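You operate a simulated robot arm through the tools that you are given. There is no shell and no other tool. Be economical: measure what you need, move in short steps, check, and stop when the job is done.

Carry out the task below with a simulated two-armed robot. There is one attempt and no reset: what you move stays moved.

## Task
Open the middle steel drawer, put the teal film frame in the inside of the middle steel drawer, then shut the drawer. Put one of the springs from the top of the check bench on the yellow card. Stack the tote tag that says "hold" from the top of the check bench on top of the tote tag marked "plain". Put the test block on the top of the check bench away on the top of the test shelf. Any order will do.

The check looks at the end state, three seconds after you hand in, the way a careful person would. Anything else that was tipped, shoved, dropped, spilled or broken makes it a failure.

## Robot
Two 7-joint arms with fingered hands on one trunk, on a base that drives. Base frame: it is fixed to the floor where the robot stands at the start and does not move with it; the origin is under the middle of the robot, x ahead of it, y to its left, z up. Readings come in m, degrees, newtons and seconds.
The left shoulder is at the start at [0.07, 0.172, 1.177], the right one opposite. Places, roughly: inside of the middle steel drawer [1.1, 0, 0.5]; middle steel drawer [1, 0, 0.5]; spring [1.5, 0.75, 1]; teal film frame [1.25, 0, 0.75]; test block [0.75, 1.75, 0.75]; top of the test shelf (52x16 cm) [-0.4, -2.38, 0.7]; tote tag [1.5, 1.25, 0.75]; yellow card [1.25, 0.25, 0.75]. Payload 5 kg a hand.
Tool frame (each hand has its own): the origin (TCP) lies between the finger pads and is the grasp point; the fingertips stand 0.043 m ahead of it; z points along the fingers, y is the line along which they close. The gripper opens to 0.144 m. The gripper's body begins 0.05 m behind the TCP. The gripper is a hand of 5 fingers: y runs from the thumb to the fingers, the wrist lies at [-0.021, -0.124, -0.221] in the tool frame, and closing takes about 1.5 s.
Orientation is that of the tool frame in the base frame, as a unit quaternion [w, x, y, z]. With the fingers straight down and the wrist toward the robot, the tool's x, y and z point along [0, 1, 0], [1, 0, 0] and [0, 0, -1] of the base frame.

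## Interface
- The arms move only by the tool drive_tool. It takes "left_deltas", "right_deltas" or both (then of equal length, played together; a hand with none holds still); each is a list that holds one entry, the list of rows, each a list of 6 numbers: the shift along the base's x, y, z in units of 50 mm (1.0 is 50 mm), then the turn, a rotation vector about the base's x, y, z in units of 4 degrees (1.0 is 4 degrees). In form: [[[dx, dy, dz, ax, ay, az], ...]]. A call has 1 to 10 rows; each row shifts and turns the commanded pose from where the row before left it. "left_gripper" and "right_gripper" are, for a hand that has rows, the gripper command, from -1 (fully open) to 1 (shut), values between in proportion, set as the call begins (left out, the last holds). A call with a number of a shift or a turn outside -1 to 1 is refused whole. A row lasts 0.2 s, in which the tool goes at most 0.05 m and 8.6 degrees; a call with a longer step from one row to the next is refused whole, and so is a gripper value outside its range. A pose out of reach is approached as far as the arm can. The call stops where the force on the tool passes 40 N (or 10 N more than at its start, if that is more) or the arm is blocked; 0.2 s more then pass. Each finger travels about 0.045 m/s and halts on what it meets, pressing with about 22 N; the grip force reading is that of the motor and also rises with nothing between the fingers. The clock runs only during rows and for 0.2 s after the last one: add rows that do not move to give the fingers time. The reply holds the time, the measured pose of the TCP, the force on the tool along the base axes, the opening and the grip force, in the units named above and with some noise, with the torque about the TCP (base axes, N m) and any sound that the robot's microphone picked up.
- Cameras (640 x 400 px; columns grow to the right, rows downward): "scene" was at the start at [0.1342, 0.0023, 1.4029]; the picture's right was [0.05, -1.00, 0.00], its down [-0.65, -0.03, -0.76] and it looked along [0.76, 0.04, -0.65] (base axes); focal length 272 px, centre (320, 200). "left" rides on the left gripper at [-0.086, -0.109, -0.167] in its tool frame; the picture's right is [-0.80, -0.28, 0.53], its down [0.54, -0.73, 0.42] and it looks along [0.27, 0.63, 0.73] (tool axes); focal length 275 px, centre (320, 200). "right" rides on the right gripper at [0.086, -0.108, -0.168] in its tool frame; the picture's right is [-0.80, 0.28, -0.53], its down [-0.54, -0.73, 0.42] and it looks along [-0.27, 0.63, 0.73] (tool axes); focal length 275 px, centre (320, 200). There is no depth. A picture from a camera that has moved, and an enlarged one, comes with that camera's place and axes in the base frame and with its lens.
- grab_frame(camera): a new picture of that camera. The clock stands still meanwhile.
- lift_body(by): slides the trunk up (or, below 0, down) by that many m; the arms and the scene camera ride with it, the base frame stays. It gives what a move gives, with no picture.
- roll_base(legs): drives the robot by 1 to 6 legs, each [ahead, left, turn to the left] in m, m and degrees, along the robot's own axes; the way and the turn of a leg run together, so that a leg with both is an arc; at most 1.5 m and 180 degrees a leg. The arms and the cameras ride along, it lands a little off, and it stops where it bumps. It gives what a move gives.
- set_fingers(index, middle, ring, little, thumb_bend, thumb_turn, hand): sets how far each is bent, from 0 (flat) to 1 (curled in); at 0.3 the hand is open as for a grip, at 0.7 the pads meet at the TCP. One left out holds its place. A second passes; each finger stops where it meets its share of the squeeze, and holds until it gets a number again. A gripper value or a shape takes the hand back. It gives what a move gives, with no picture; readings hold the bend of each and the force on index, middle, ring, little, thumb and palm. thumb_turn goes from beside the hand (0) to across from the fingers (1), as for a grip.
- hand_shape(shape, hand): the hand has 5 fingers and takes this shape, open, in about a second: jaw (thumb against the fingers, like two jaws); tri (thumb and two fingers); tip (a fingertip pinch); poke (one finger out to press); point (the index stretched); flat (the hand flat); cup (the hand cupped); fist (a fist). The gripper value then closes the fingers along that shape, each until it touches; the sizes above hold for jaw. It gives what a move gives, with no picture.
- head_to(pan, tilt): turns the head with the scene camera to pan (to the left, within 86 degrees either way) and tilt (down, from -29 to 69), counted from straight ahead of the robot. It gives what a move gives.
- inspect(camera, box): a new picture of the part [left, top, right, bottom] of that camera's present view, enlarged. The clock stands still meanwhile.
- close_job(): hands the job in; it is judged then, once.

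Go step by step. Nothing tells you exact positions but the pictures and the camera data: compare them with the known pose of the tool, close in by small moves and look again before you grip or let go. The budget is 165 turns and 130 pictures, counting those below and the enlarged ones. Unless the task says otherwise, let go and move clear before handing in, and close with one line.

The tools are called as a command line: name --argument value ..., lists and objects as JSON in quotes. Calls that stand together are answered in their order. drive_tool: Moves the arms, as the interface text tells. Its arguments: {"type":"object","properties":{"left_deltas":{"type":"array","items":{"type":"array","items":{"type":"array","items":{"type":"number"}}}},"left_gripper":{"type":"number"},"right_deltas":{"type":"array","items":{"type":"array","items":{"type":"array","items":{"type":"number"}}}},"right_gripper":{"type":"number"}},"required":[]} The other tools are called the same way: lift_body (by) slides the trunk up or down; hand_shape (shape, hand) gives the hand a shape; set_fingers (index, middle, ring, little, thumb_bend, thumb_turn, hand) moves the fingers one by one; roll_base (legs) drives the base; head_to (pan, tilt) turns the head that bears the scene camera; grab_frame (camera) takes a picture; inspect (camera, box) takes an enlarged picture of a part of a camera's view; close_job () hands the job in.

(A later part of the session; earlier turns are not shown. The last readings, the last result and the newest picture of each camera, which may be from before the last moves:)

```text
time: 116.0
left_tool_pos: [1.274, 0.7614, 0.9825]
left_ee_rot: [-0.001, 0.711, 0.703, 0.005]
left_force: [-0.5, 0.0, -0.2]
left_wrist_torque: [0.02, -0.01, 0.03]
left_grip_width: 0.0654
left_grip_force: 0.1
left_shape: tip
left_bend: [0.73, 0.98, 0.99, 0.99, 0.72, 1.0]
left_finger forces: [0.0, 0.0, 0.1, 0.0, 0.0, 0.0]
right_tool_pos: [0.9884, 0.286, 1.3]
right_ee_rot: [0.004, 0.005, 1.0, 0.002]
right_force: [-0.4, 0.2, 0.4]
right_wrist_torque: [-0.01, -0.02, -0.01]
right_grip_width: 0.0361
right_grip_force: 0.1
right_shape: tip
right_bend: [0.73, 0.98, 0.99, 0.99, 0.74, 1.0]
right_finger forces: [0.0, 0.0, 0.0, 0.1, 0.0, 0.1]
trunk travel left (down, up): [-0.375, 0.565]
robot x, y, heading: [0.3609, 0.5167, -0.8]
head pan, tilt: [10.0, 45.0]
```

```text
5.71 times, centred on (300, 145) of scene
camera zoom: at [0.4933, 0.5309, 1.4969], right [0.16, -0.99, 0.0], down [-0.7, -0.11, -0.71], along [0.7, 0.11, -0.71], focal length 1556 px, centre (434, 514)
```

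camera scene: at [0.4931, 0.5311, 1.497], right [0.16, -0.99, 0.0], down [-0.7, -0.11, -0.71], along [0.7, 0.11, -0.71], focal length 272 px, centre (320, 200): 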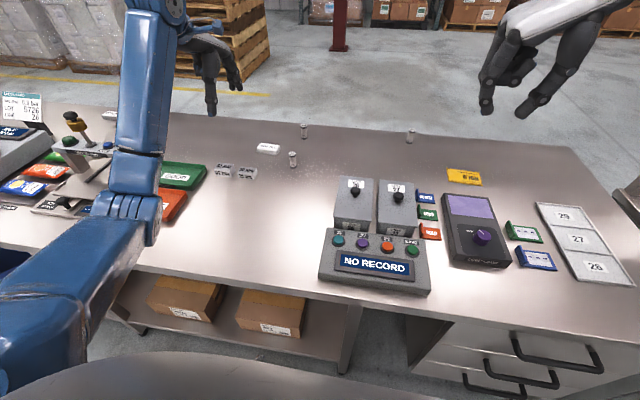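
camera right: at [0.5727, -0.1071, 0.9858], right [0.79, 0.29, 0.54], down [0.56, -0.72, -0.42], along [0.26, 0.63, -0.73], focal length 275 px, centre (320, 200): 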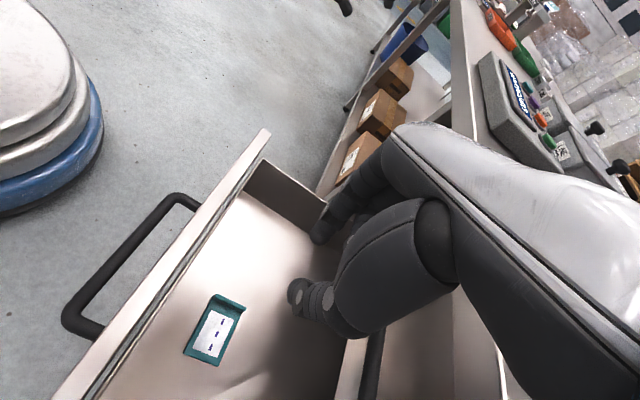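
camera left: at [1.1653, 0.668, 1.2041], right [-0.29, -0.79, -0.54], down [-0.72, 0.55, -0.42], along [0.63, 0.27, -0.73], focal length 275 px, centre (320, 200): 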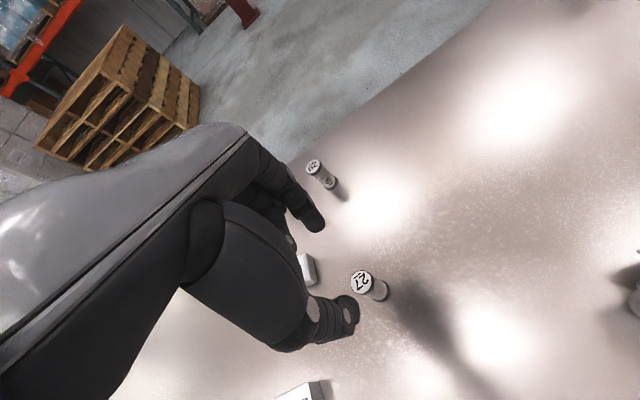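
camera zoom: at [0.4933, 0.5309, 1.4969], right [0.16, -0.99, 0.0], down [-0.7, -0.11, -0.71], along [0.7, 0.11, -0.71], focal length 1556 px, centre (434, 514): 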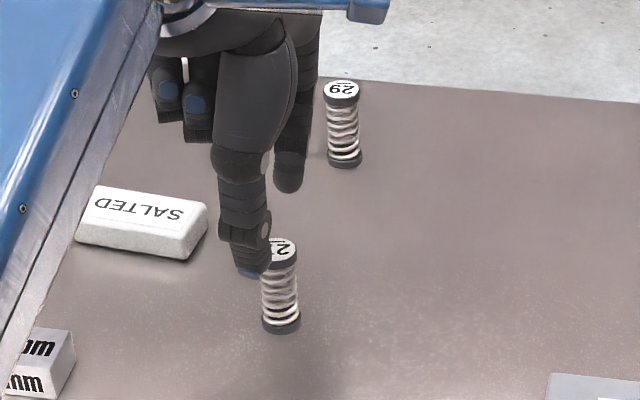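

Aligned within a few mm; shift y −5 mm, descend to grip height and close.

drive_tool --left_deltas '[[[-0.04, -0.1, 0, 0, 0, 0], [0, 0, -0.3, 0, 0, 0], [0, 0, -0.3, 0, 0, 0], [0, 0, -0.3, 0, 0, 0], [0, 0, -0.25, 0, 0, 0], [0, 0, 0, 0, 0, 0]]]'

inspect --camera "left" --box '[260, 180, 480, 330]'

drive_tool --left_deltas '[[[0, 0, 0, 0, 0, 0], [0, 0, 0, 0, 0, 0], [0, 0, 0, 0, 0, 0], [0, 0, 0, 0, 0, 0], [0, 0, 0, 0, 0, 0], [0, 0, 0, 0, 0, 0]]]' --left_gripper 1

inspect --camera "left" --box '[260, 180, 480, 330]'

```text
time: 117.4
left_tool_pos: [1.2696, 0.7563, 0.9254]
left_ee_rot: [-0.001, 0.711, 0.704, 0.004]
left_force: [-0.3, 0.0, 0.2]
left_wrist_torque: [0.01, -0.04, -0.02]
left_grip_width: 0.0656
left_grip_force: 0.1
left_shape: tip
left_bend: [0.73, 0.98, 0.99, 0.99, 0.72, 1.0]
left_finger forces: [0.0, 0.0, 0.0, 0.0, 0.0, 0.0]
right_tool_pos: [0.9907, 0.2847, 1.3013]
right_ee_rot: [0.004, 0.007, 1.0, 0.002]
right_force: [-0.3, 0.1, 1.0]
right_wrist_torque: [-0.03, 0.02, 0.01]
right_grip_width: 0.0359
right_grip_force: 0.0
right_shape: tip
right_bend: [0.73, 0.98, 0.99, 0.99, 0.74, 1.0]
right_finger forces: [0.0, 0.0, 0.0, 0.0, 0.0, 0.1]
trunk travel left (down, up): [-0.375, 0.565]
robot x, y, heading: [0.3636, 0.5193, -0.8]
head pan, tilt: [10.0, 45.0]
```

```text
2.67 times, centred on (370, 255) of left
camera zoom: at [1.1579, 0.6705, 1.0919], right [-0.29, -0.79, -0.54], down [-0.72, 0.55, -0.42], along [0.63, 0.27, -0.73], focal length 734 px, centre (187, 53)
```

zoom: 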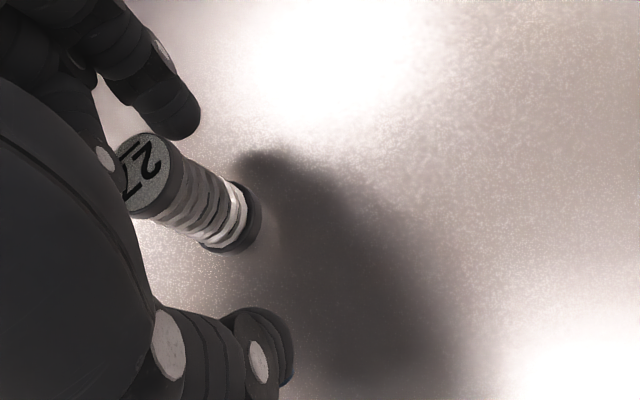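

```text
time: 118.8
left_tool_pos: [1.2702, 0.7565, 0.9263]
left_ee_rot: [-0.001, 0.711, 0.704, 0.004]
left_force: [-0.1, 0.5, -0.1]
left_wrist_torque: [0.03, 0.0, 0.01]
left_grip_width: 0.0167
left_grip_force: 22.2
left_shape: tip
left_bend: [0.71, 1.0, 1.0, 1.0, 0.74, 1.0]
left_finger forces: [17.6, 0.0, 0.0, 0.0, 17.3, 0.1]
right_tool_pos: [0.9899, 0.2864, 1.3005]
right_ee_rot: [0.003, 0.006, 1.0, 0.002]
right_force: [-0.2, 1.1, -0.1]
right_wrist_torque: [0.02, 0.02, 0.0]
right_grip_width: 0.0361
right_grip_force: 0.1
right_shape: tip
right_bend: [0.73, 0.98, 0.99, 0.99, 0.74, 1.0]
right_finger forces: [0.0, 0.0, 0.0, 0.0, 0.1, 0.0]
trunk travel left (down, up): [-0.375, 0.565]
robot x, y, heading: [0.3616, 0.5197, -0.7]
head pan, tilt: [10.0, 45.0]
```

```text
2.67 times, centred on (370, 255) of left
camera zoom: at [1.158, 0.6707, 1.0919], right [-0.29, -0.79, -0.54], down [-0.72, 0.55, -0.42], along [0.63, 0.27, -0.73], focal length 734 px, centre (187, 53)
```

zoom: 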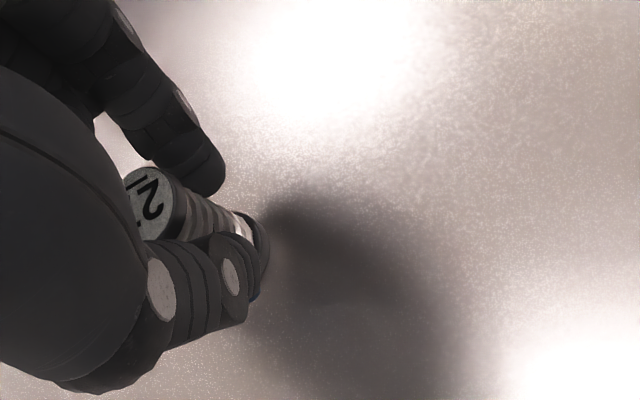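

Spring gripped at 17 N each side. I lift it and drive right toward the card at about (1.32, 0.14).

drive_tool --left_deltas '[[[0, 0, 0.2, 0, 0, 0], [0, 0, 0.4, 0, 0, 0], [0, 0, 0.6, 0, 0, 0], [0, 0, 0.6, 0, 0, 0], [0, 0, 0.6, 0, 0, 0], [0, 0, 0.6, 0, 0, 0], [0, 0, 0.6, 0, 0, 0]]]'

roll_base --legs '[[0, -0.56, 0.5]]'

head_to --pan 5 --tilt 45

grab_frame --camera "scene"

grab_frame --camera "left"

```text
time: 120.4
left_tool_pos: [1.2659, 0.7555, 1.1054]
left_ee_rot: [-0.001, 0.711, 0.703, 0.005]
left_force: [-0.2, -0.7, -1.9]
left_wrist_torque: [0.07, -0.01, 0.0]
left_grip_width: 0.017
left_grip_force: 21.8
left_shape: tip
left_bend: [0.71, 1.0, 1.0, 1.0, 0.74, 1.0]
left_finger forces: [17.6, 0.0, 0.1, 0.1, 17.4, 0.1]
right_tool_pos: [0.9887, 0.2854, 1.3002]
right_ee_rot: [0.004, 0.006, 1.0, 0.002]
right_force: [0.6, -0.3, -0.8]
right_wrist_torque: [0.02, 0.01, -0.01]
right_grip_width: 0.0359
right_grip_force: 0.0
right_shape: tip
right_bend: [0.73, 0.98, 0.99, 0.99, 0.74, 1.0]
right_finger forces: [0.1, 0.0, 0.0, 0.1, 0.0, 0.1]
trunk travel left (down, up): [-0.375, 0.565]
robot x, y, heading: [0.3641, 0.5215, -0.7]
head pan, tilt: [10.0, 45.0]
```

```text
time: 123.6
left_tool_pos: [1.2606, 0.207, 1.1053]
left_ee_rot: [-0.001, 0.708, 0.706, 0.004]
left_force: [-0.7, 0.3, 0.0]
left_wrist_torque: [-0.03, -0.03, 0.01]
left_grip_width: 0.0169
left_grip_force: 21.6
left_shape: tip
left_bend: [0.71, 1.0, 1.0, 1.0, 0.74, 1.0]
left_finger forces: [17.6, 0.0, 0.0, 0.1, 17.3, 0.0]
right_tool_pos: [0.9858, -0.2652, 1.3004]
right_ee_rot: [0.004, 0.003, 1.0, 0.002]
right_force: [0.2, -0.6, 0.6]
right_wrist_torque: [0.01, 0.02, 0.0]
right_grip_width: 0.036
right_grip_force: 0.0
right_shape: tip
right_bend: [0.73, 0.98, 0.99, 0.99, 0.74, 1.0]
right_finger forces: [0.0, 0.0, 0.1, 0.0, 0.0, 0.0]
trunk travel left (down, up): [-0.375, 0.565]
robot x, y, heading: [0.3584, -0.0341, -0.2]
head pan, tilt: [10.0, 45.0]
```

```text
time: 124.3
left_tool_pos: [1.2604, 0.206, 1.1058]
left_ee_rot: [-0.001, 0.708, 0.706, 0.004]
left_force: [0.7, 0.1, -0.9]
left_wrist_torque: [0.03, 0.02, -0.02]
left_grip_width: 0.0169
left_grip_force: 22.0
left_shape: tip
left_bend: [0.71, 1.0, 1.0, 1.0, 0.74, 1.0]
left_finger forces: [17.6, 0.1, 0.0, 0.0, 17.3, 0.1]
right_tool_pos: [0.9868, -0.2648, 1.3014]
right_ee_rot: [0.003, 0.003, 1.0, 0.001]
right_force: [0.8, 0.5, -0.4]
right_wrist_torque: [-0.02, 0.0, 0.0]
right_grip_width: 0.0361
right_grip_force: 0.0
right_shape: tip
right_bend: [0.73, 0.98, 0.99, 0.99, 0.74, 1.0]
right_finger forces: [0.0, 0.0, 0.0, 0.0, 0.1, 0.1]
trunk travel left (down, up): [-0.375, 0.565]
robot x, y, heading: [0.3631, -0.0343, -0.3]
head pan, tilt: [5.0, 45.0]
```

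```text
62 pictures are left
camera scene: at [0.4893, -0.0308, 1.4969], right [0.08, -1.0, 0.0], down [-0.7, -0.06, -0.71], along [0.7, 0.06, -0.71], focal length 272 px, centre (320, 200)
```

scene: 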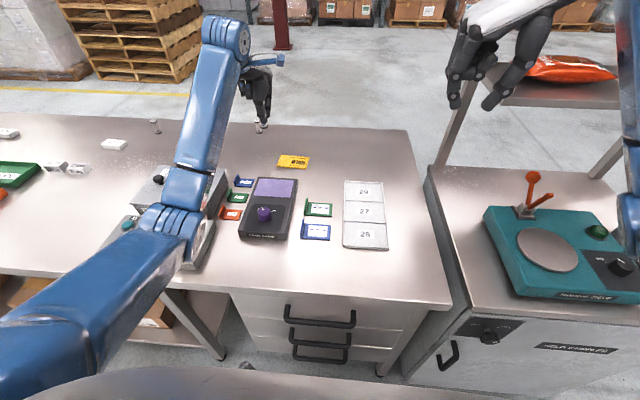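

```text
61 pictures are left
camera left: at [1.1504, 0.12, 1.272], right [-0.28, -0.79, -0.54], down [-0.72, 0.55, -0.42], along [0.63, 0.27, -0.73], focal length 275 px, centre (320, 200)
```

left: 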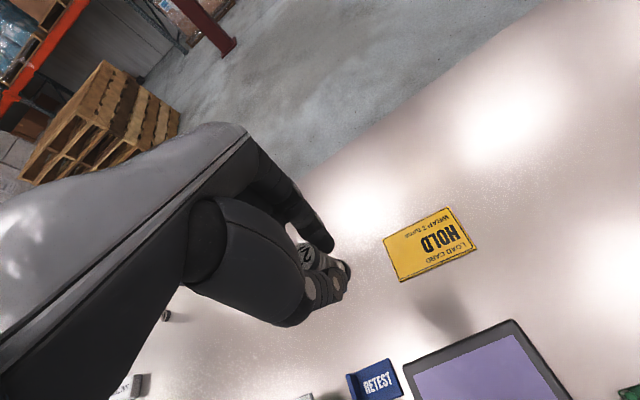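

Card centre at about (1.314, 0.140). I move the spring over it and lower partway.

drive_tool --left_deltas '[[[0.32, -0.45, 0, 0, 0, 0], [0.32, -0.45, 0, 0, 0, 0], [0.32, -0.46, -0.4, 0, 0, 0], [0, 0, -0.7, 0, 0, 0], [0, 0, -0.7, 0, 0, 0], [0, 0, -0.7, 0, 0, 0], [0, 0, -0.4, 0, 0, 0], [0, 0, 0, 0, 0, 0]]]'

grab_frame --camera "left"

inspect --camera "scene" --box '[230, 100, 360, 190]'

```text
time: 126.1
left_tool_pos: [1.3101, 0.1384, 0.9612]
left_ee_rot: [0.0, 0.708, 0.707, 0.005]
left_force: [0.1, 0.0, -0.2]
left_wrist_torque: [0.03, 0.01, 0.0]
left_grip_width: 0.0165
left_grip_force: 21.8
left_shape: tip
left_bend: [0.71, 1.0, 1.0, 1.0, 0.74, 1.0]
left_finger forces: [17.5, 0.1, 0.0, 0.0, 17.3, 0.0]
right_tool_pos: [0.986, -0.2652, 1.3008]
right_ee_rot: [0.004, 0.003, 1.0, 0.002]
right_force: [0.0, 0.0, -0.1]
right_wrist_torque: [-0.01, -0.01, 0.0]
right_grip_width: 0.0362
right_grip_force: 0.1
right_shape: tip
right_bend: [0.73, 0.98, 0.99, 0.99, 0.74, 1.0]
right_finger forces: [0.0, 0.0, 0.0, 0.0, 0.0, 0.0]
trunk travel left (down, up): [-0.375, 0.565]
robot x, y, heading: [0.3596, -0.0365, -0.3]
head pan, tilt: [5.0, 45.0]
```

```text
60 pictures are left
camera left: at [1.1989, 0.0512, 1.1269], right [-0.28, -0.79, -0.54], down [-0.72, 0.55, -0.42], along [0.63, 0.27, -0.73], focal length 275 px, centre (320, 200)
```

left: 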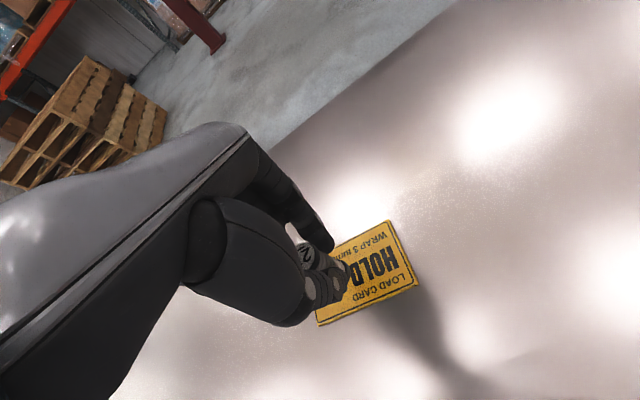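

```text
4.44 times, centred on (295, 145) of scene
camera zoom: at [0.4892, -0.0306, 1.4969], right [0.08, -1.0, 0.0], down [-0.7, -0.06, -0.71], along [0.7, 0.06, -0.71], focal length 1210 px, centre (431, 444)
```

zoom: 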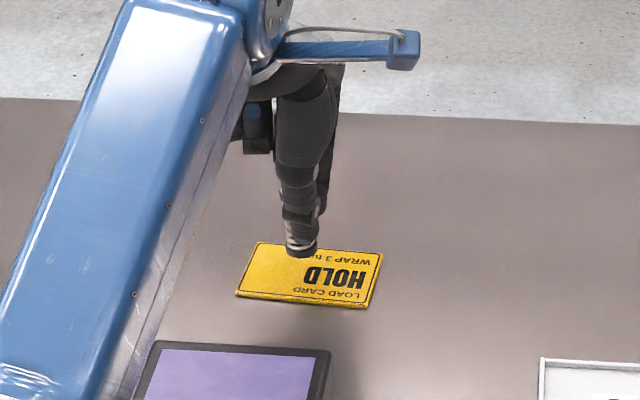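

The spring will land near the card's middle. Lowering slowly to contact.

drive_tool --left_deltas '[[[0, -0.06, -0.3, 0, 0, 0], [0, 0, -0.2, 0, 0, 0], [0, 0, -0.1, 0, 0, 0], [0, 0, -0.05, 0, 0, 0], [0, 0, 0, 0, 0, 0]]]'

inspect --camera "scene" --box '[250, 120, 340, 190]'

```text
time: 127.3
left_tool_pos: [1.3093, 0.1355, 0.9297]
left_ee_rot: [0.0, 0.707, 0.707, 0.006]
left_force: [0.0, -0.8, 6.3]
left_wrist_torque: [0.01, -0.06, 0.01]
left_grip_width: 0.017
left_grip_force: 22.1
left_shape: tip
left_bend: [0.72, 1.0, 1.0, 1.0, 0.74, 1.0]
left_finger forces: [18.8, 0.1, 0.0, 0.1, 18.5, 0.0]
right_tool_pos: [0.9857, -0.2653, 1.3006]
right_ee_rot: [0.004, 0.002, 1.0, 0.002]
right_force: [0.6, -0.4, 0.0]
right_wrist_torque: [0.01, -0.02, -0.05]
right_grip_width: 0.0359
right_grip_force: 0.0
right_shape: tip
right_bend: [0.73, 0.98, 0.99, 0.99, 0.74, 1.0]
right_finger forces: [0.0, 0.0, 0.0, 0.0, 0.0, 0.0]
trunk travel left (down, up): [-0.375, 0.565]
robot x, y, heading: [0.3574, -0.0371, -0.4]
head pan, tilt: [5.0, 45.0]
```

```text
5.71 times, centred on (295, 155) of scene
camera zoom: at [0.4884, -0.0307, 1.4971], right [0.08, -1.0, 0.0], down [-0.7, -0.06, -0.71], along [0.7, 0.06, -0.71], focal length 1556 px, centre (463, 457)
```

zoom: 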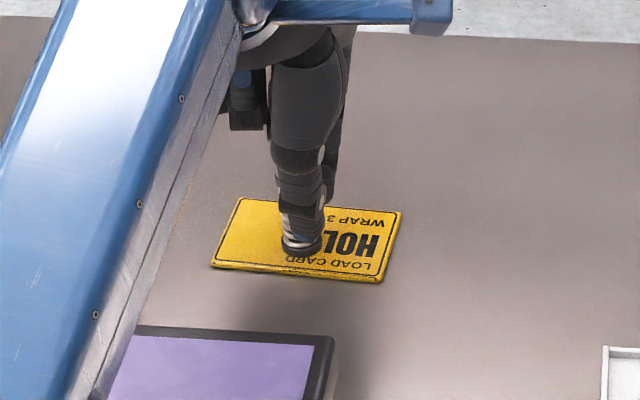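

Contact on the card. I open gently and lift straight up.

drive_tool --left_deltas '[[[0, 0, 0, 0, 0, 0], [0, 0, 0, 0, 0, 0], [0, 0, 0, 0, 0, 0], [0, 0, 0, 0, 0, 0], [0, 0, 0, 0, 0, 0], [0, 0, 0, 0, 0, 0]]]' --left_gripper 0.1

drive_tool --left_deltas '[[[0, 0, 0.3, 0, 0, 0], [0, 0, 0.4, 0, 0, 0], [0, 0, 0.6, 0, 0, 0], [0, 0, 0.8, 0, 0, 0], [0, 0, 0.8, 0, 0, 0], [0, 0, 0.8, 0, 0, 0], [0, 0, 0.8, 0, 0, 0]]]'

inspect --camera "scene" --box '[230, 100, 360, 190]'

```text
time: 128.7
left_tool_pos: [1.3081, 0.1351, 0.9276]
left_ee_rot: [-0.002, 0.707, 0.707, 0.005]
left_force: [0.4, 0.0, -1.0]
left_wrist_torque: [0.02, -0.01, 0.03]
left_grip_width: 0.0645
left_grip_force: 0.2
left_shape: tip
left_bend: [0.73, 0.98, 0.99, 0.99, 0.72, 1.0]
left_finger forces: [0.1, 0.0, 0.0, 0.1, 0.0, 0.1]
right_tool_pos: [0.9858, -0.2652, 1.3003]
right_ee_rot: [0.004, 0.002, 1.0, 0.002]
right_force: [0.3, -0.3, -0.5]
right_wrist_torque: [0.0, 0.0, 0.02]
right_grip_width: 0.0361
right_grip_force: 0.0
right_shape: tip
right_bend: [0.73, 0.98, 0.99, 0.99, 0.74, 1.0]
right_finger forces: [0.1, 0.0, 0.1, 0.1, 0.0, 0.2]
trunk travel left (down, up): [-0.375, 0.565]
robot x, y, heading: [0.36, -0.0366, -0.2]
head pan, tilt: [5.0, 45.0]
```

```text
time: 130.3
left_tool_pos: [1.3064, 0.1361, 1.1545]
left_ee_rot: [-0.001, 0.708, 0.707, 0.005]
left_force: [0.0, -0.5, -0.3]
left_wrist_torque: [0.01, -0.01, 0.0]
left_grip_width: 0.0645
left_grip_force: 0.1
left_shape: tip
left_bend: [0.73, 0.98, 0.99, 0.99, 0.72, 1.0]
left_finger forces: [0.1, 0.1, 0.0, 0.0, 0.0, 0.0]
right_tool_pos: [0.9852, -0.2649, 1.3011]
right_ee_rot: [0.003, 0.002, 1.0, 0.002]
right_force: [-0.8, 1.3, -0.1]
right_wrist_torque: [0.02, -0.03, 0.01]
right_grip_width: 0.036
right_grip_force: 0.1
right_shape: tip
right_bend: [0.73, 0.98, 0.99, 0.99, 0.74, 1.0]
right_finger forces: [0.0, 0.0, 0.0, 0.0, 0.1, 0.0]
trunk travel left (down, up): [-0.375, 0.565]
robot x, y, heading: [0.3569, -0.0358, -0.3]
head pan, tilt: [5.0, 45.0]
```

```text
4.44 times, centred on (295, 145) of scene
camera zoom: at [0.4882, -0.0309, 1.4969], right [0.08, -1.0, 0.0], down [-0.7, -0.06, -0.71], along [0.7, 0.06, -0.71], focal length 1210 px, centre (431, 444)
```

zoom: 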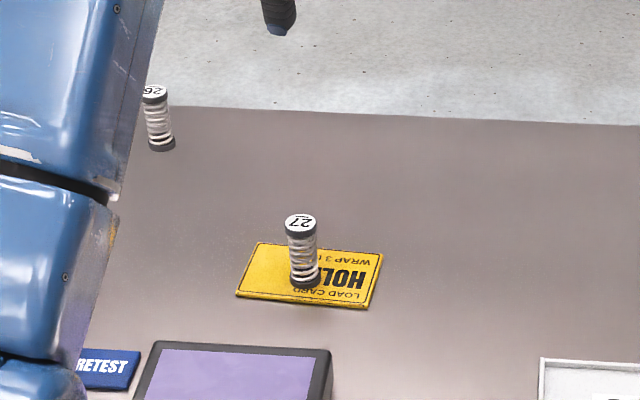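

Spring 27 stands on the card. Now I retract and raise the left hand and drive left to find the tags.

drive_tool --left_deltas '[[[-0.5, 0.3, 0.6, 0, 0, 0], [-0.5, 0.3, 0.6, 0, 0, 0], [-0.5, 0.3, 0.6, 0, 0, 0], [-0.5, 0.3, 0.6, 0, 0, 0], [-0.5, 0.3, 0.6, 0, 0, 0], [-0.5, 0.3, 0.4, 0, 0, 0], [-0.5, 0.3, 0, 0, 0, 0], [-0.5, 0, 0, 0, 0, 0], [-0.5, 0, 0, 0, 0, 0]]]'

roll_base --legs '[[-0.15, 0, 0], [0, 1.15, 0]]'

head_to --pan 0 --tilt 38

grab_frame --camera "scene"

```text
time: 132.3
left_tool_pos: [1.0826, 0.2422, 1.322]
left_ee_rot: [-0.001, 0.708, 0.707, 0.005]
left_force: [0.2, -0.2, 0.0]
left_wrist_torque: [0.02, -0.05, 0.01]
left_grip_width: 0.0645
left_grip_force: 0.1
left_shape: tip
left_bend: [0.73, 0.98, 0.99, 0.99, 0.72, 1.0]
left_finger forces: [0.1, 0.0, 0.0, 0.0, 0.1, 0.0]
right_tool_pos: [0.9852, -0.2655, 1.3002]
right_ee_rot: [0.004, 0.002, 1.0, 0.002]
right_force: [0.0, -0.5, -0.3]
right_wrist_torque: [-0.02, -0.05, 0.0]
right_grip_width: 0.0361
right_grip_force: 0.1
right_shape: tip
right_bend: [0.73, 0.98, 0.99, 0.99, 0.74, 1.0]
right_finger forces: [0.0, 0.1, 0.1, 0.0, 0.0, 0.0]
trunk travel left (down, up): [-0.375, 0.565]
robot x, y, heading: [0.3606, -0.0321, -0.3]
head pan, tilt: [5.0, 45.0]
```

```text
time: 139.0
left_tool_pos: [0.936, 1.3625, 1.3204]
left_ee_rot: [-0.001, 0.707, 0.708, 0.005]
left_force: [-0.3, 0.3, 0.4]
left_wrist_torque: [0.01, -0.03, 0.02]
left_grip_width: 0.0645
left_grip_force: 0.1
left_shape: tip
left_bend: [0.73, 0.98, 0.99, 0.99, 0.72, 1.0]
left_finger forces: [0.1, 0.0, 0.1, 0.0, 0.1, 0.1]
right_tool_pos: [0.8371, 0.8543, 1.2998]
right_ee_rot: [0.004, 0.002, 1.0, 0.002]
right_force: [0.7, 0.0, -0.6]
right_wrist_torque: [0.01, 0.03, 0.01]
right_grip_width: 0.036
right_grip_force: 0.1
right_shape: tip
right_bend: [0.73, 0.98, 0.99, 0.99, 0.74, 1.0]
right_finger forces: [0.1, 0.0, 0.0, 0.0, 0.0, 0.0]
trunk travel left (down, up): [-0.375, 0.565]
robot x, y, heading: [0.2086, 1.0827, -0.3]
head pan, tilt: [5.0, 45.0]
```

```text
time: 139.7
left_tool_pos: [0.9343, 1.3613, 1.3202]
left_ee_rot: [0.0, 0.707, 0.707, 0.004]
left_force: [-0.6, 0.6, -0.4]
left_wrist_torque: [0.01, 0.02, -0.02]
left_grip_width: 0.0646
left_grip_force: 0.0
left_shape: tip
left_bend: [0.73, 0.98, 0.99, 0.99, 0.72, 1.0]
left_finger forces: [0.0, 0.0, 0.0, 0.0, 0.0, 0.0]
right_tool_pos: [0.8367, 0.8552, 1.3007]
right_ee_rot: [0.003, 0.003, 1.0, 0.001]
right_force: [-0.1, 0.0, 0.1]
right_wrist_torque: [0.0, -0.02, 0.02]
right_grip_width: 0.0361
right_grip_force: 0.0
right_shape: tip
right_bend: [0.73, 0.98, 0.99, 0.99, 0.74, 1.0]
right_finger forces: [0.0, 0.0, 0.0, 0.0, 0.0, 0.0]
trunk travel left (down, up): [-0.375, 0.565]
robot x, y, heading: [0.2099, 1.0844, -0.2]
head pan, tilt: [0.0, 38.0]
```

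```text
56 pictures are left
camera scene: at [0.3452, 1.0821, 1.5071], right [0.0, -1.0, 0.0], down [-0.62, 0.0, -0.79], along [0.79, 0.0, -0.62], focal length 272 px, centre (320, 200)
```

scene: 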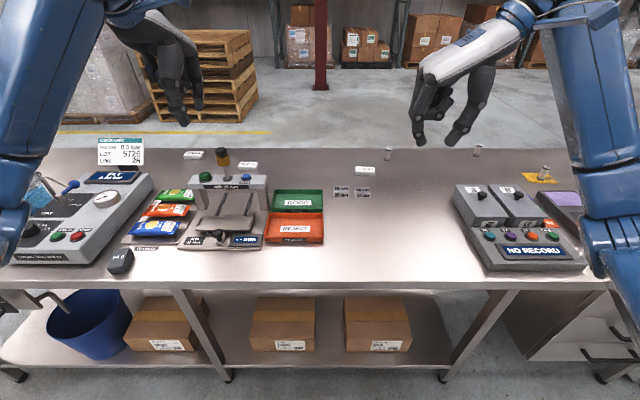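

inspect --camera "scene" --box '[90, 130, 400, 280]'

inspect --camera "scene" --box '[170, 140, 290, 190]'

```text
2.06 times, centred on (245, 205) of scene
camera zoom: at [0.3452, 1.0821, 1.5071], right [0.0, -1.0, 0.0], down [-0.62, 0.0, -0.79], along [0.79, 0.0, -0.62], focal length 562 px, centre (475, 190)
```

zoom: 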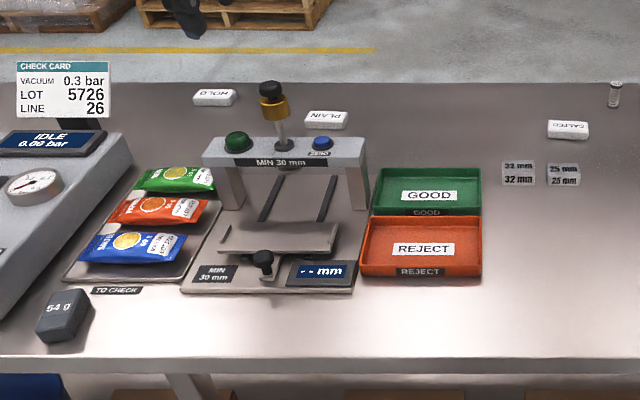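

```text
5.33 times, centred on (230, 165) of scene
camera zoom: at [0.3452, 1.0821, 1.5071], right [0.0, -1.0, 0.0], down [-0.62, 0.0, -0.79], along [0.79, 0.0, -0.62], focal length 1452 px, centre (800, 387)
```

zoom: 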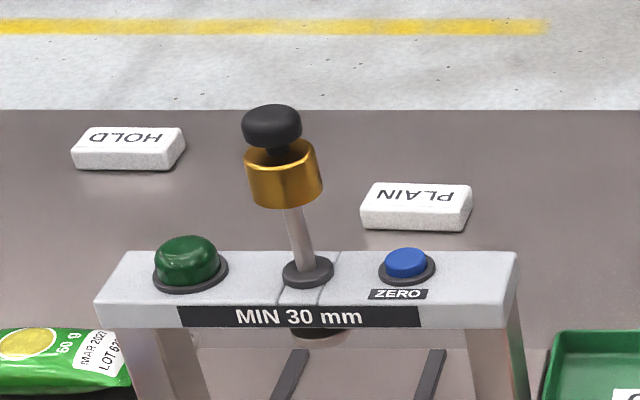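

The tags HOLD (1.48, 1.67) and PLAIN (1.39, 1.40) are behind the gauge stand, and the test block "54 g" is at the front-left. I lower the trunk a bit and drive to (0.5, 1.5) for HOLD.

roll_base --legs '[[0, 0.4, 0]]'

roll_base --legs '[[0.28, 0, 0]]'

lift_body --by -0.1

head_to --pan 5 --tilt 40

grab_frame --camera "scene"

grab_frame --camera "left"

```text
time: 142.2
left_tool_pos: [0.9328, 1.7737, 1.3208]
left_ee_rot: [-0.001, 0.705, 0.709, 0.006]
left_force: [-0.1, 0.1, -0.2]
left_wrist_torque: [-0.02, 0.03, 0.02]
left_grip_width: 0.0646
left_grip_force: 0.2
left_shape: tip
left_bend: [0.73, 0.98, 0.99, 0.99, 0.72, 1.0]
left_finger forces: [0.0, 0.0, 0.0, 0.0, 0.1, 0.1]
right_tool_pos: [0.8399, 1.2667, 1.3001]
right_ee_rot: [0.003, -0.001, 1.0, 0.002]
right_force: [0.8, 0.3, 0.3]
right_wrist_torque: [0.0, -0.01, 0.02]
right_grip_width: 0.036
right_grip_force: 0.0
right_shape: tip
right_bend: [0.73, 0.98, 0.99, 0.99, 0.74, 1.0]
right_finger forces: [0.0, 0.1, 0.0, 0.0, 0.0, 0.0]
trunk travel left (down, up): [-0.375, 0.565]
robot x, y, heading: [0.2124, 1.4915, 0.2]
head pan, tilt: [0.0, 38.0]
```

```text
time: 144.2
left_tool_pos: [1.2065, 1.7731, 1.3216]
left_ee_rot: [0.0, 0.707, 0.707, 0.006]
left_force: [-0.1, -0.6, -0.2]
left_wrist_torque: [-0.04, -0.02, 0.01]
left_grip_width: 0.0645
left_grip_force: 0.0
left_shape: tip
left_bend: [0.73, 0.98, 0.99, 0.99, 0.72, 1.0]
left_finger forces: [0.0, 0.0, 0.0, 0.0, 0.0, 0.0]
right_tool_pos: [1.1104, 1.2659, 1.3018]
right_ee_rot: [0.004, 0.001, 1.0, 0.002]
right_force: [-0.6, -1.1, 0.5]
right_wrist_torque: [0.02, -0.02, -0.02]
right_grip_width: 0.036
right_grip_force: 0.1
right_shape: tip
right_bend: [0.73, 0.98, 0.99, 0.99, 0.74, 1.0]
right_finger forces: [0.0, 0.0, 0.0, 0.0, 0.1, 0.1]
trunk travel left (down, up): [-0.375, 0.565]
robot x, y, heading: [0.482, 1.4886, 0.1]
head pan, tilt: [0.0, 38.0]
```

```text
time: 145.5
left_tool_pos: [1.2081, 1.7726, 1.2217]
left_ee_rot: [-0.001, 0.706, 0.708, 0.005]
left_force: [0.1, 0.0, -0.3]
left_wrist_torque: [0.01, 0.02, -0.01]
left_grip_width: 0.0645
left_grip_force: 0.1
left_shape: tip
left_bend: [0.73, 0.98, 0.99, 0.99, 0.72, 1.0]
left_finger forces: [0.0, 0.0, 0.0, 0.0, 0.0, 0.0]
right_tool_pos: [1.1119, 1.2646, 1.2016]
right_ee_rot: [0.003, 0.0, 1.0, 0.002]
right_force: [-0.8, -1.2, -0.6]
right_wrist_torque: [0.0, -0.02, 0.0]
right_grip_width: 0.0361
right_grip_force: 0.0
right_shape: tip
right_bend: [0.73, 0.98, 0.99, 0.99, 0.74, 1.0]
right_finger forces: [0.1, 0.1, 0.1, 0.0, 0.0, 0.0]
trunk travel left (down, up): [-0.275, 0.665]
robot x, y, heading: [0.4827, 1.4896, 0.1]
head pan, tilt: [0.0, 38.0]
```

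```text
time: 146.1
left_tool_pos: [1.2082, 1.7728, 1.2219]
left_ee_rot: [-0.001, 0.706, 0.708, 0.006]
left_force: [-0.1, -0.1, 0.1]
left_wrist_torque: [0.02, -0.01, 0.0]
left_grip_width: 0.0645
left_grip_force: 0.0
left_shape: tip
left_bend: [0.73, 0.98, 0.99, 0.99, 0.72, 1.0]
left_finger forces: [0.1, 0.0, 0.1, 0.0, 0.1, 0.1]
right_tool_pos: [1.1107, 1.2655, 1.201]
right_ee_rot: [0.004, 0.001, 1.0, 0.002]
right_force: [-0.1, 1.3, 0.5]
right_wrist_torque: [0.0, -0.01, 0.01]
right_grip_width: 0.0359
right_grip_force: 0.1
right_shape: tip
right_bend: [0.73, 0.98, 0.99, 0.99, 0.74, 1.0]
right_finger forces: [0.0, 0.0, 0.0, 0.1, 0.0, 0.1]
trunk travel left (down, up): [-0.275, 0.665]
robot x, y, heading: [0.4839, 1.4912, -0.1]
head pan, tilt: [5.0, 40.0]
```

```text
53 pictures are left
camera scene: at [0.6176, 1.4978, 1.4042], right [0.09, -1.0, 0.0], down [-0.64, -0.06, -0.77], along [0.76, 0.07, -0.64], focal length 272 px, centre (320, 200)
```

scene: 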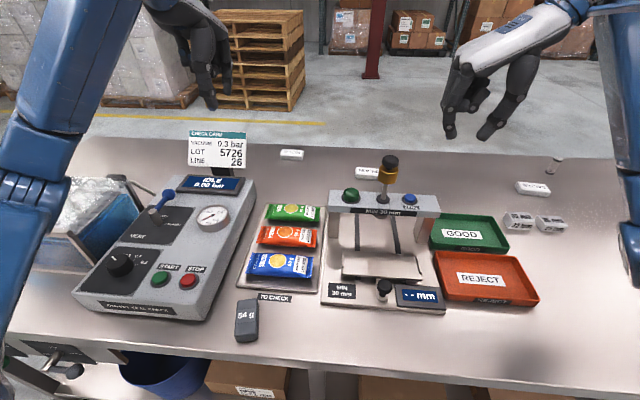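

```text
52 pictures are left
camera left: at [1.0974, 1.6855, 1.3877], right [-0.28, -0.79, -0.54], down [-0.72, 0.54, -0.42], along [0.63, 0.27, -0.73], focal length 275 px, centre (320, 200)
```

left: 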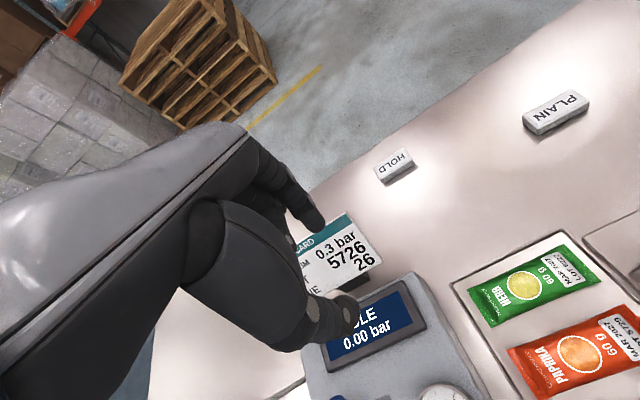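

HOLD refines to (1.495, 1.68) and PLAIN to (1.40, 1.404). The left hand's folded fingers would pass close to the check-card stand, so I'll use the right hand: rotate it to default orientation, raise the left hand clear, and shift left.

drive_tool --left_deltas '[[[-0.3, 0, 0.5, 0, 0, 0], [-0.3, 0, 0.5, 0, 0, 0], [-0.3, 0, 0.5, 0, 0, 0], [-0.3, 0, 0.5, 0, 0, 0], [-0.3, 0, 0.5, 0, 0, 0], [-0.3, 0, 0.5, 0, 0, 0], [0, 0, 0, 0, 0, 0], [0, 0, 0, 0, 0, 0], [0, 0, 0, 0, 0, 0], [0, 0, 0, 0, 0, 0]]]' --right_deltas '[[[0, 0, 0.5, 0, 0, -1], [0, 0, 0.5, 0, 0, -1], [0, 0, 0.5, 0, 0, -1], [0, 0, 0.2, 0, 0, -1], [0, 0, 0, 0, 0, -1], [0, 0, 0, 0, 0, -1], [0, 0, 0, 0, 0, -1], [0, 0, 0, 0, 0, -1], [0, 0, 0, 0, 0, -1], [0, 0, 0, 0, 0, -1]]]' --right_gripper 0.1

drive_tool --right_deltas '[[[0, 0, 0, 0, 0, -1], [0, 0, 0, 0, 0, -1], [0, 0, 0, 0, 0, -1], [0, 0, 0, 0, 0, -1], [0, 0, 0, 0, 0, -1], [0, 0, 0, 0, 0, -1], [0, 0, 0, 0, 0, -1], [0, 0, 0, 0, 0, -1], [0, 0, 0, 0, 0, -1], [0, 0, 0, 0, 0, -1]]]'

drive_tool --right_deltas '[[[0, 0, 0, 0, 0, -1], [0, 0, 0, 0, 0, -1], [0, 0, 0, 0, 0, -0.6], [0, 0, 0, 0, 0, 0]]]'

roll_base --legs '[[0, 0.35, 0]]'

grab_frame --camera "right"

grab_frame --camera "scene"

```text
time: 148.3
left_tool_pos: [1.1175, 1.7712, 1.3727]
left_ee_rot: [0.0, 0.706, 0.708, 0.006]
left_force: [0.7, -0.5, -0.5]
left_wrist_torque: [0.0, 0.01, 0.03]
left_grip_width: 0.0646
left_grip_force: 0.1
left_shape: tip
left_bend: [0.73, 0.98, 0.99, 0.99, 0.72, 1.0]
left_finger forces: [0.0, 0.2, 0.1, 0.1, 0.0, 0.0]
right_tool_pos: [1.1114, 1.2652, 1.2852]
right_ee_rot: [0.004, 0.342, 0.94, 0.001]
right_force: [0.7, -0.2, -0.2]
right_wrist_torque: [0.0, 0.01, 0.0]
right_grip_width: 0.0643
right_grip_force: 0.0
right_shape: tip
right_bend: [0.73, 0.98, 0.99, 0.99, 0.72, 1.0]
right_finger forces: [0.1, 0.0, 0.0, 0.0, 0.0, 0.0]
trunk travel left (down, up): [-0.275, 0.665]
robot x, y, heading: [0.4847, 1.4909, -0.1]
head pan, tilt: [5.0, 40.0]
```

```text
time: 150.5
left_tool_pos: [1.1156, 1.7704, 1.3727]
left_ee_rot: [0.0, 0.707, 0.708, 0.005]
left_force: [0.4, 0.4, -0.3]
left_wrist_torque: [-0.02, -0.02, -0.02]
left_grip_width: 0.0646
left_grip_force: 0.0
left_shape: tip
left_bend: [0.73, 0.98, 0.99, 0.99, 0.72, 1.0]
left_finger forces: [0.0, 0.0, 0.0, 0.0, 0.1, 0.0]
right_tool_pos: [1.1127, 1.265, 1.2855]
right_ee_rot: [0.003, 0.644, 0.765, -0.001]
right_force: [-0.5, 0.6, -0.7]
right_wrist_torque: [-0.01, -0.02, 0.0]
right_grip_width: 0.0644
right_grip_force: 0.1
right_shape: tip
right_bend: [0.73, 0.98, 0.99, 0.99, 0.72, 1.0]
right_finger forces: [0.0, 0.0, 0.0, 0.0, 0.1, 0.0]
trunk travel left (down, up): [-0.275, 0.665]
robot x, y, heading: [0.4811, 1.4906, 0.3]
head pan, tilt: [5.0, 40.0]
```

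```text
time: 151.5
left_tool_pos: [1.117, 1.7721, 1.3733]
left_ee_rot: [-0.001, 0.706, 0.708, 0.005]
left_force: [-0.3, 0.2, 1.4]
left_wrist_torque: [0.04, 0.01, -0.03]
left_grip_width: 0.0646
left_grip_force: 0.0
left_shape: tip
left_bend: [0.73, 0.98, 0.99, 0.99, 0.72, 1.0]
left_finger forces: [0.0, 0.0, 0.0, 0.0, 0.0, 0.0]
right_tool_pos: [1.1112, 1.2642, 1.2863]
right_ee_rot: [0.004, 0.71, 0.704, -0.001]
right_force: [0.6, -0.9, -0.6]
right_wrist_torque: [-0.01, 0.0, -0.02]
right_grip_width: 0.0643
right_grip_force: 0.1
right_shape: tip
right_bend: [0.73, 0.98, 0.99, 0.99, 0.72, 1.0]
right_finger forces: [0.0, 0.0, 0.0, 0.1, 0.1, 0.1]
trunk travel left (down, up): [-0.275, 0.665]
robot x, y, heading: [0.4833, 1.4923, -0.0]
head pan, tilt: [5.0, 40.0]
```

```text
time: 153.8
left_tool_pos: [1.1175, 2.1202, 1.3733]
left_ee_rot: [-0.001, 0.708, 0.707, 0.006]
left_force: [-0.6, -0.3, 0.4]
left_wrist_torque: [0.04, 0.04, 0.01]
left_grip_width: 0.0647
left_grip_force: 0.1
left_shape: tip
left_bend: [0.73, 0.98, 0.99, 0.99, 0.72, 1.0]
left_finger forces: [0.0, 0.0, 0.0, 0.0, 0.0, 0.1]
right_tool_pos: [1.1121, 1.6113, 1.286]
right_ee_rot: [0.003, 0.711, 0.703, -0.001]
right_force: [0.5, 0.0, -0.5]
right_wrist_torque: [-0.01, 0.03, -0.01]
right_grip_width: 0.0646
right_grip_force: 0.1
right_shape: tip
right_bend: [0.73, 0.98, 0.99, 0.99, 0.72, 1.0]
right_finger forces: [0.1, 0.2, 0.0, 0.0, 0.0, 0.0]
trunk travel left (down, up): [-0.275, 0.665]
robot x, y, heading: [0.483, 1.846, -0.1]
head pan, tilt: [5.0, 40.0]
```

```text
51 pictures are left
camera right: at [1.0037, 1.7014, 1.4525], right [0.27, -0.8, 0.54], down [-0.73, -0.54, -0.42], along [0.63, -0.28, -0.73], focal length 275 px, centre (320, 200)
```

right: 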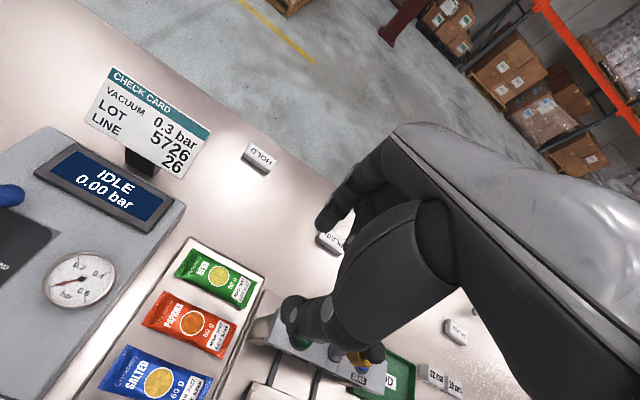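

```text
50 pictures are left
camera scene: at [0.6185, 1.8482, 1.4042], right [0.08, -1.0, 0.0], down [-0.64, -0.05, -0.77], along [0.76, 0.06, -0.64], focal length 272 px, centre (320, 200)
```

scene: 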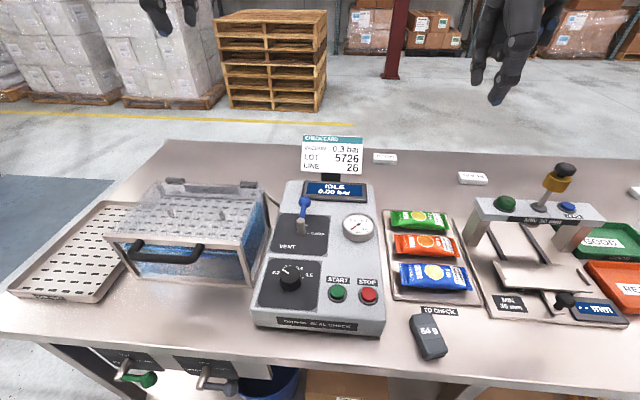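

HOLD is at (1.503, 1.682). I nudge the base 3 cm forward for reach and move the right hand over the tag.

roll_base --legs '[[0.035, 0, 0]]'

drive_tool --right_deltas '[[[0.8, 0.15, 0, 0, 0, 0], [0.8, 0.15, 0, 0, 0, 0], [0.8, 0.15, -0.3, 0, 0, 0], [0.8, 0.15, -0.4, 0, 0, 0], [0.8, 0.15, -0.5, 0, 0, 0], [0.8, 0.15, -0.5, 0, 0, 0], [0.8, 0.15, -0.5, 0, 0, 0], [0.8, 0.2, -0.5, 0, 0, 0], [0.6, 0.15, -0.5, 0, 0, 0], [0, 0, -0.5, 0, 0, 0]]]'

grab_frame --camera "right"

grab_frame --camera "scene"

```text
time: 154.7
left_tool_pos: [1.1474, 2.1206, 1.375]
left_ee_rot: [0.0, 0.707, 0.707, 0.007]
left_force: [-1.2, -0.8, 1.7]
left_wrist_torque: [0.03, -0.13, 0.01]
left_grip_width: 0.0644
left_grip_force: 0.1
left_shape: tip
left_bend: [0.73, 0.98, 0.99, 0.99, 0.72, 1.0]
left_finger forces: [0.0, 0.0, 0.1, 0.0, 0.1, 0.0]
right_tool_pos: [1.1422, 1.6133, 1.2889]
right_ee_rot: [0.006, 0.711, 0.703, -0.001]
right_force: [-1.1, 0.6, 0.2]
right_wrist_torque: [-0.02, -0.1, -0.06]
right_grip_width: 0.0648
right_grip_force: 0.1
right_shape: tip
right_bend: [0.73, 0.98, 0.99, 0.99, 0.72, 1.0]
right_finger forces: [0.1, 0.0, 0.1, 0.0, 0.0, 0.0]
trunk travel left (down, up): [-0.275, 0.665]
robot x, y, heading: [0.5181, 1.8458, -0.1]
head pan, tilt: [5.0, 40.0]
```

```text
time: 156.9
left_tool_pos: [1.152, 2.1212, 1.373]
left_ee_rot: [-0.001, 0.708, 0.707, 0.005]
left_force: [-0.1, 0.4, 0.0]
left_wrist_torque: [0.02, 0.03, 0.01]
left_grip_width: 0.0647
left_grip_force: 0.0
left_shape: tip
left_bend: [0.73, 0.98, 0.99, 0.99, 0.72, 1.0]
left_finger forces: [0.0, 0.0, 0.1, 0.1, 0.0, 0.0]
right_tool_pos: [1.4974, 1.6811, 1.1018]
right_ee_rot: [0.004, 0.711, 0.703, 0.0]
right_force: [0.6, -0.4, 0.2]
right_wrist_torque: [0.0, 0.02, 0.01]
right_grip_width: 0.065
right_grip_force: 0.1
right_shape: tip
right_bend: [0.73, 0.98, 0.99, 0.99, 0.72, 1.0]
right_finger forces: [0.0, 0.0, 0.0, 0.0, 0.0, 0.0]
trunk travel left (down, up): [-0.275, 0.665]
robot x, y, heading: [0.5175, 1.8408, -0.3]
head pan, tilt: [5.0, 40.0]
```

```text
49 pictures are left
camera right: at [1.3883, 1.7696, 1.2676], right [0.27, -0.8, 0.54], down [-0.73, -0.54, -0.42], along [0.63, -0.28, -0.73], focal length 275 px, centre (320, 200)
```

right: 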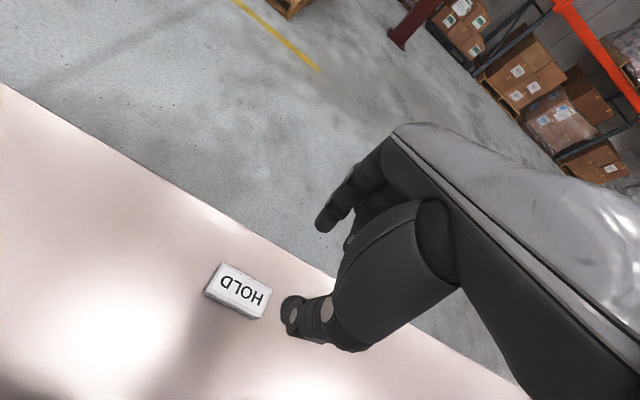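

```text
48 pictures are left
camera scene: at [0.6535, 1.8478, 1.4042], right [0.08, -1.0, 0.0], down [-0.64, -0.05, -0.77], along [0.76, 0.06, -0.64], focal length 272 px, centre (320, 200)
```

scene: 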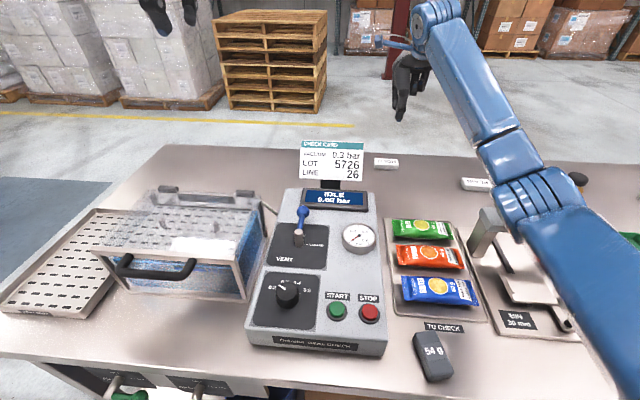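

HOLD's centre is at (1.504, 1.686), 84×35 mm. I correct by 6 mm and descend partway.

drive_tool --right_deltas '[[[0.12, 0.12, -0.3, 0, 0, 0], [0, 0, -0.6, 0, 0, 0], [0, 0, -0.6, 0, 0, 0], [0, 0, -0.6, 0, 0, 0], [0, 0, -0.3, 0, 0, 0], [0, 0, 0, 0, 0, 0]]]'

inspect --camera "right" --box '[180, 180, 400, 340]'

inspect --camera "scene" --box '[340, 60, 460, 180]'

```text
time: 158.3
left_tool_pos: [1.1472, 2.1236, 1.3753]
left_ee_rot: [0.001, 0.707, 0.707, 0.005]
left_force: [1.0, 0.0, 0.5]
left_wrist_torque: [0.0, 0.01, -0.03]
left_grip_width: 0.0648
left_grip_force: 0.2
left_shape: tip
left_bend: [0.73, 0.98, 0.99, 0.99, 0.72, 1.0]
left_finger forces: [0.0, 0.0, 0.1, 0.0, 0.0, 0.1]
right_tool_pos: [1.4992, 1.6939, 0.9865]
right_ee_rot: [0.006, 0.711, 0.703, 0.0]
right_force: [0.2, 0.1, -0.5]
right_wrist_torque: [0.01, -0.03, -0.02]
right_grip_width: 0.0645
right_grip_force: 0.0
right_shape: tip
right_bend: [0.73, 0.98, 0.99, 0.99, 0.72, 1.0]
right_finger forces: [0.0, 0.0, 0.1, 0.0, 0.1, 0.0]
trunk travel left (down, up): [-0.275, 0.665]
robot x, y, heading: [0.5182, 1.8434, -0.1]
head pan, tilt: [5.0, 40.0]
```

```text
2.50 times, centred on (290, 260) of right
camera zoom: at [1.3892, 1.7825, 1.1525], right [0.27, -0.79, 0.54], down [-0.73, -0.54, -0.42], along [0.63, -0.28, -0.72], focal length 688 px, centre (395, 50)
```

zoom: 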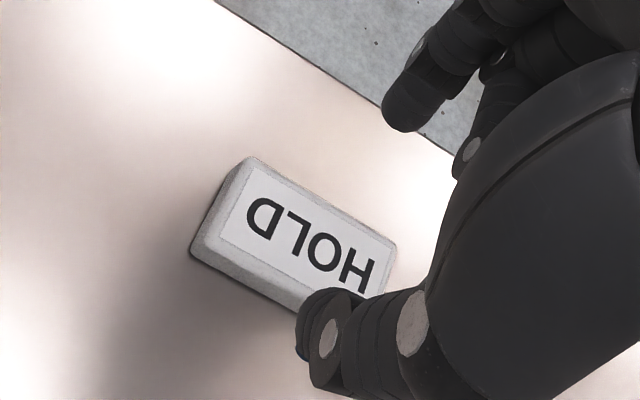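

```text
3.33 times, centred on (400, 120) of scene
camera zoom: at [0.6484, 1.8516, 1.4051], right [0.08, -1.0, 0.0], down [-0.64, -0.06, -0.77], along [0.77, 0.06, -0.64], focal length 908 px, centre (53, 467)
```

zoom: 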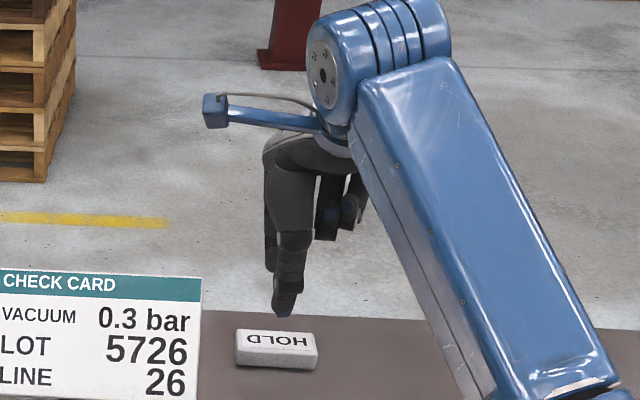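

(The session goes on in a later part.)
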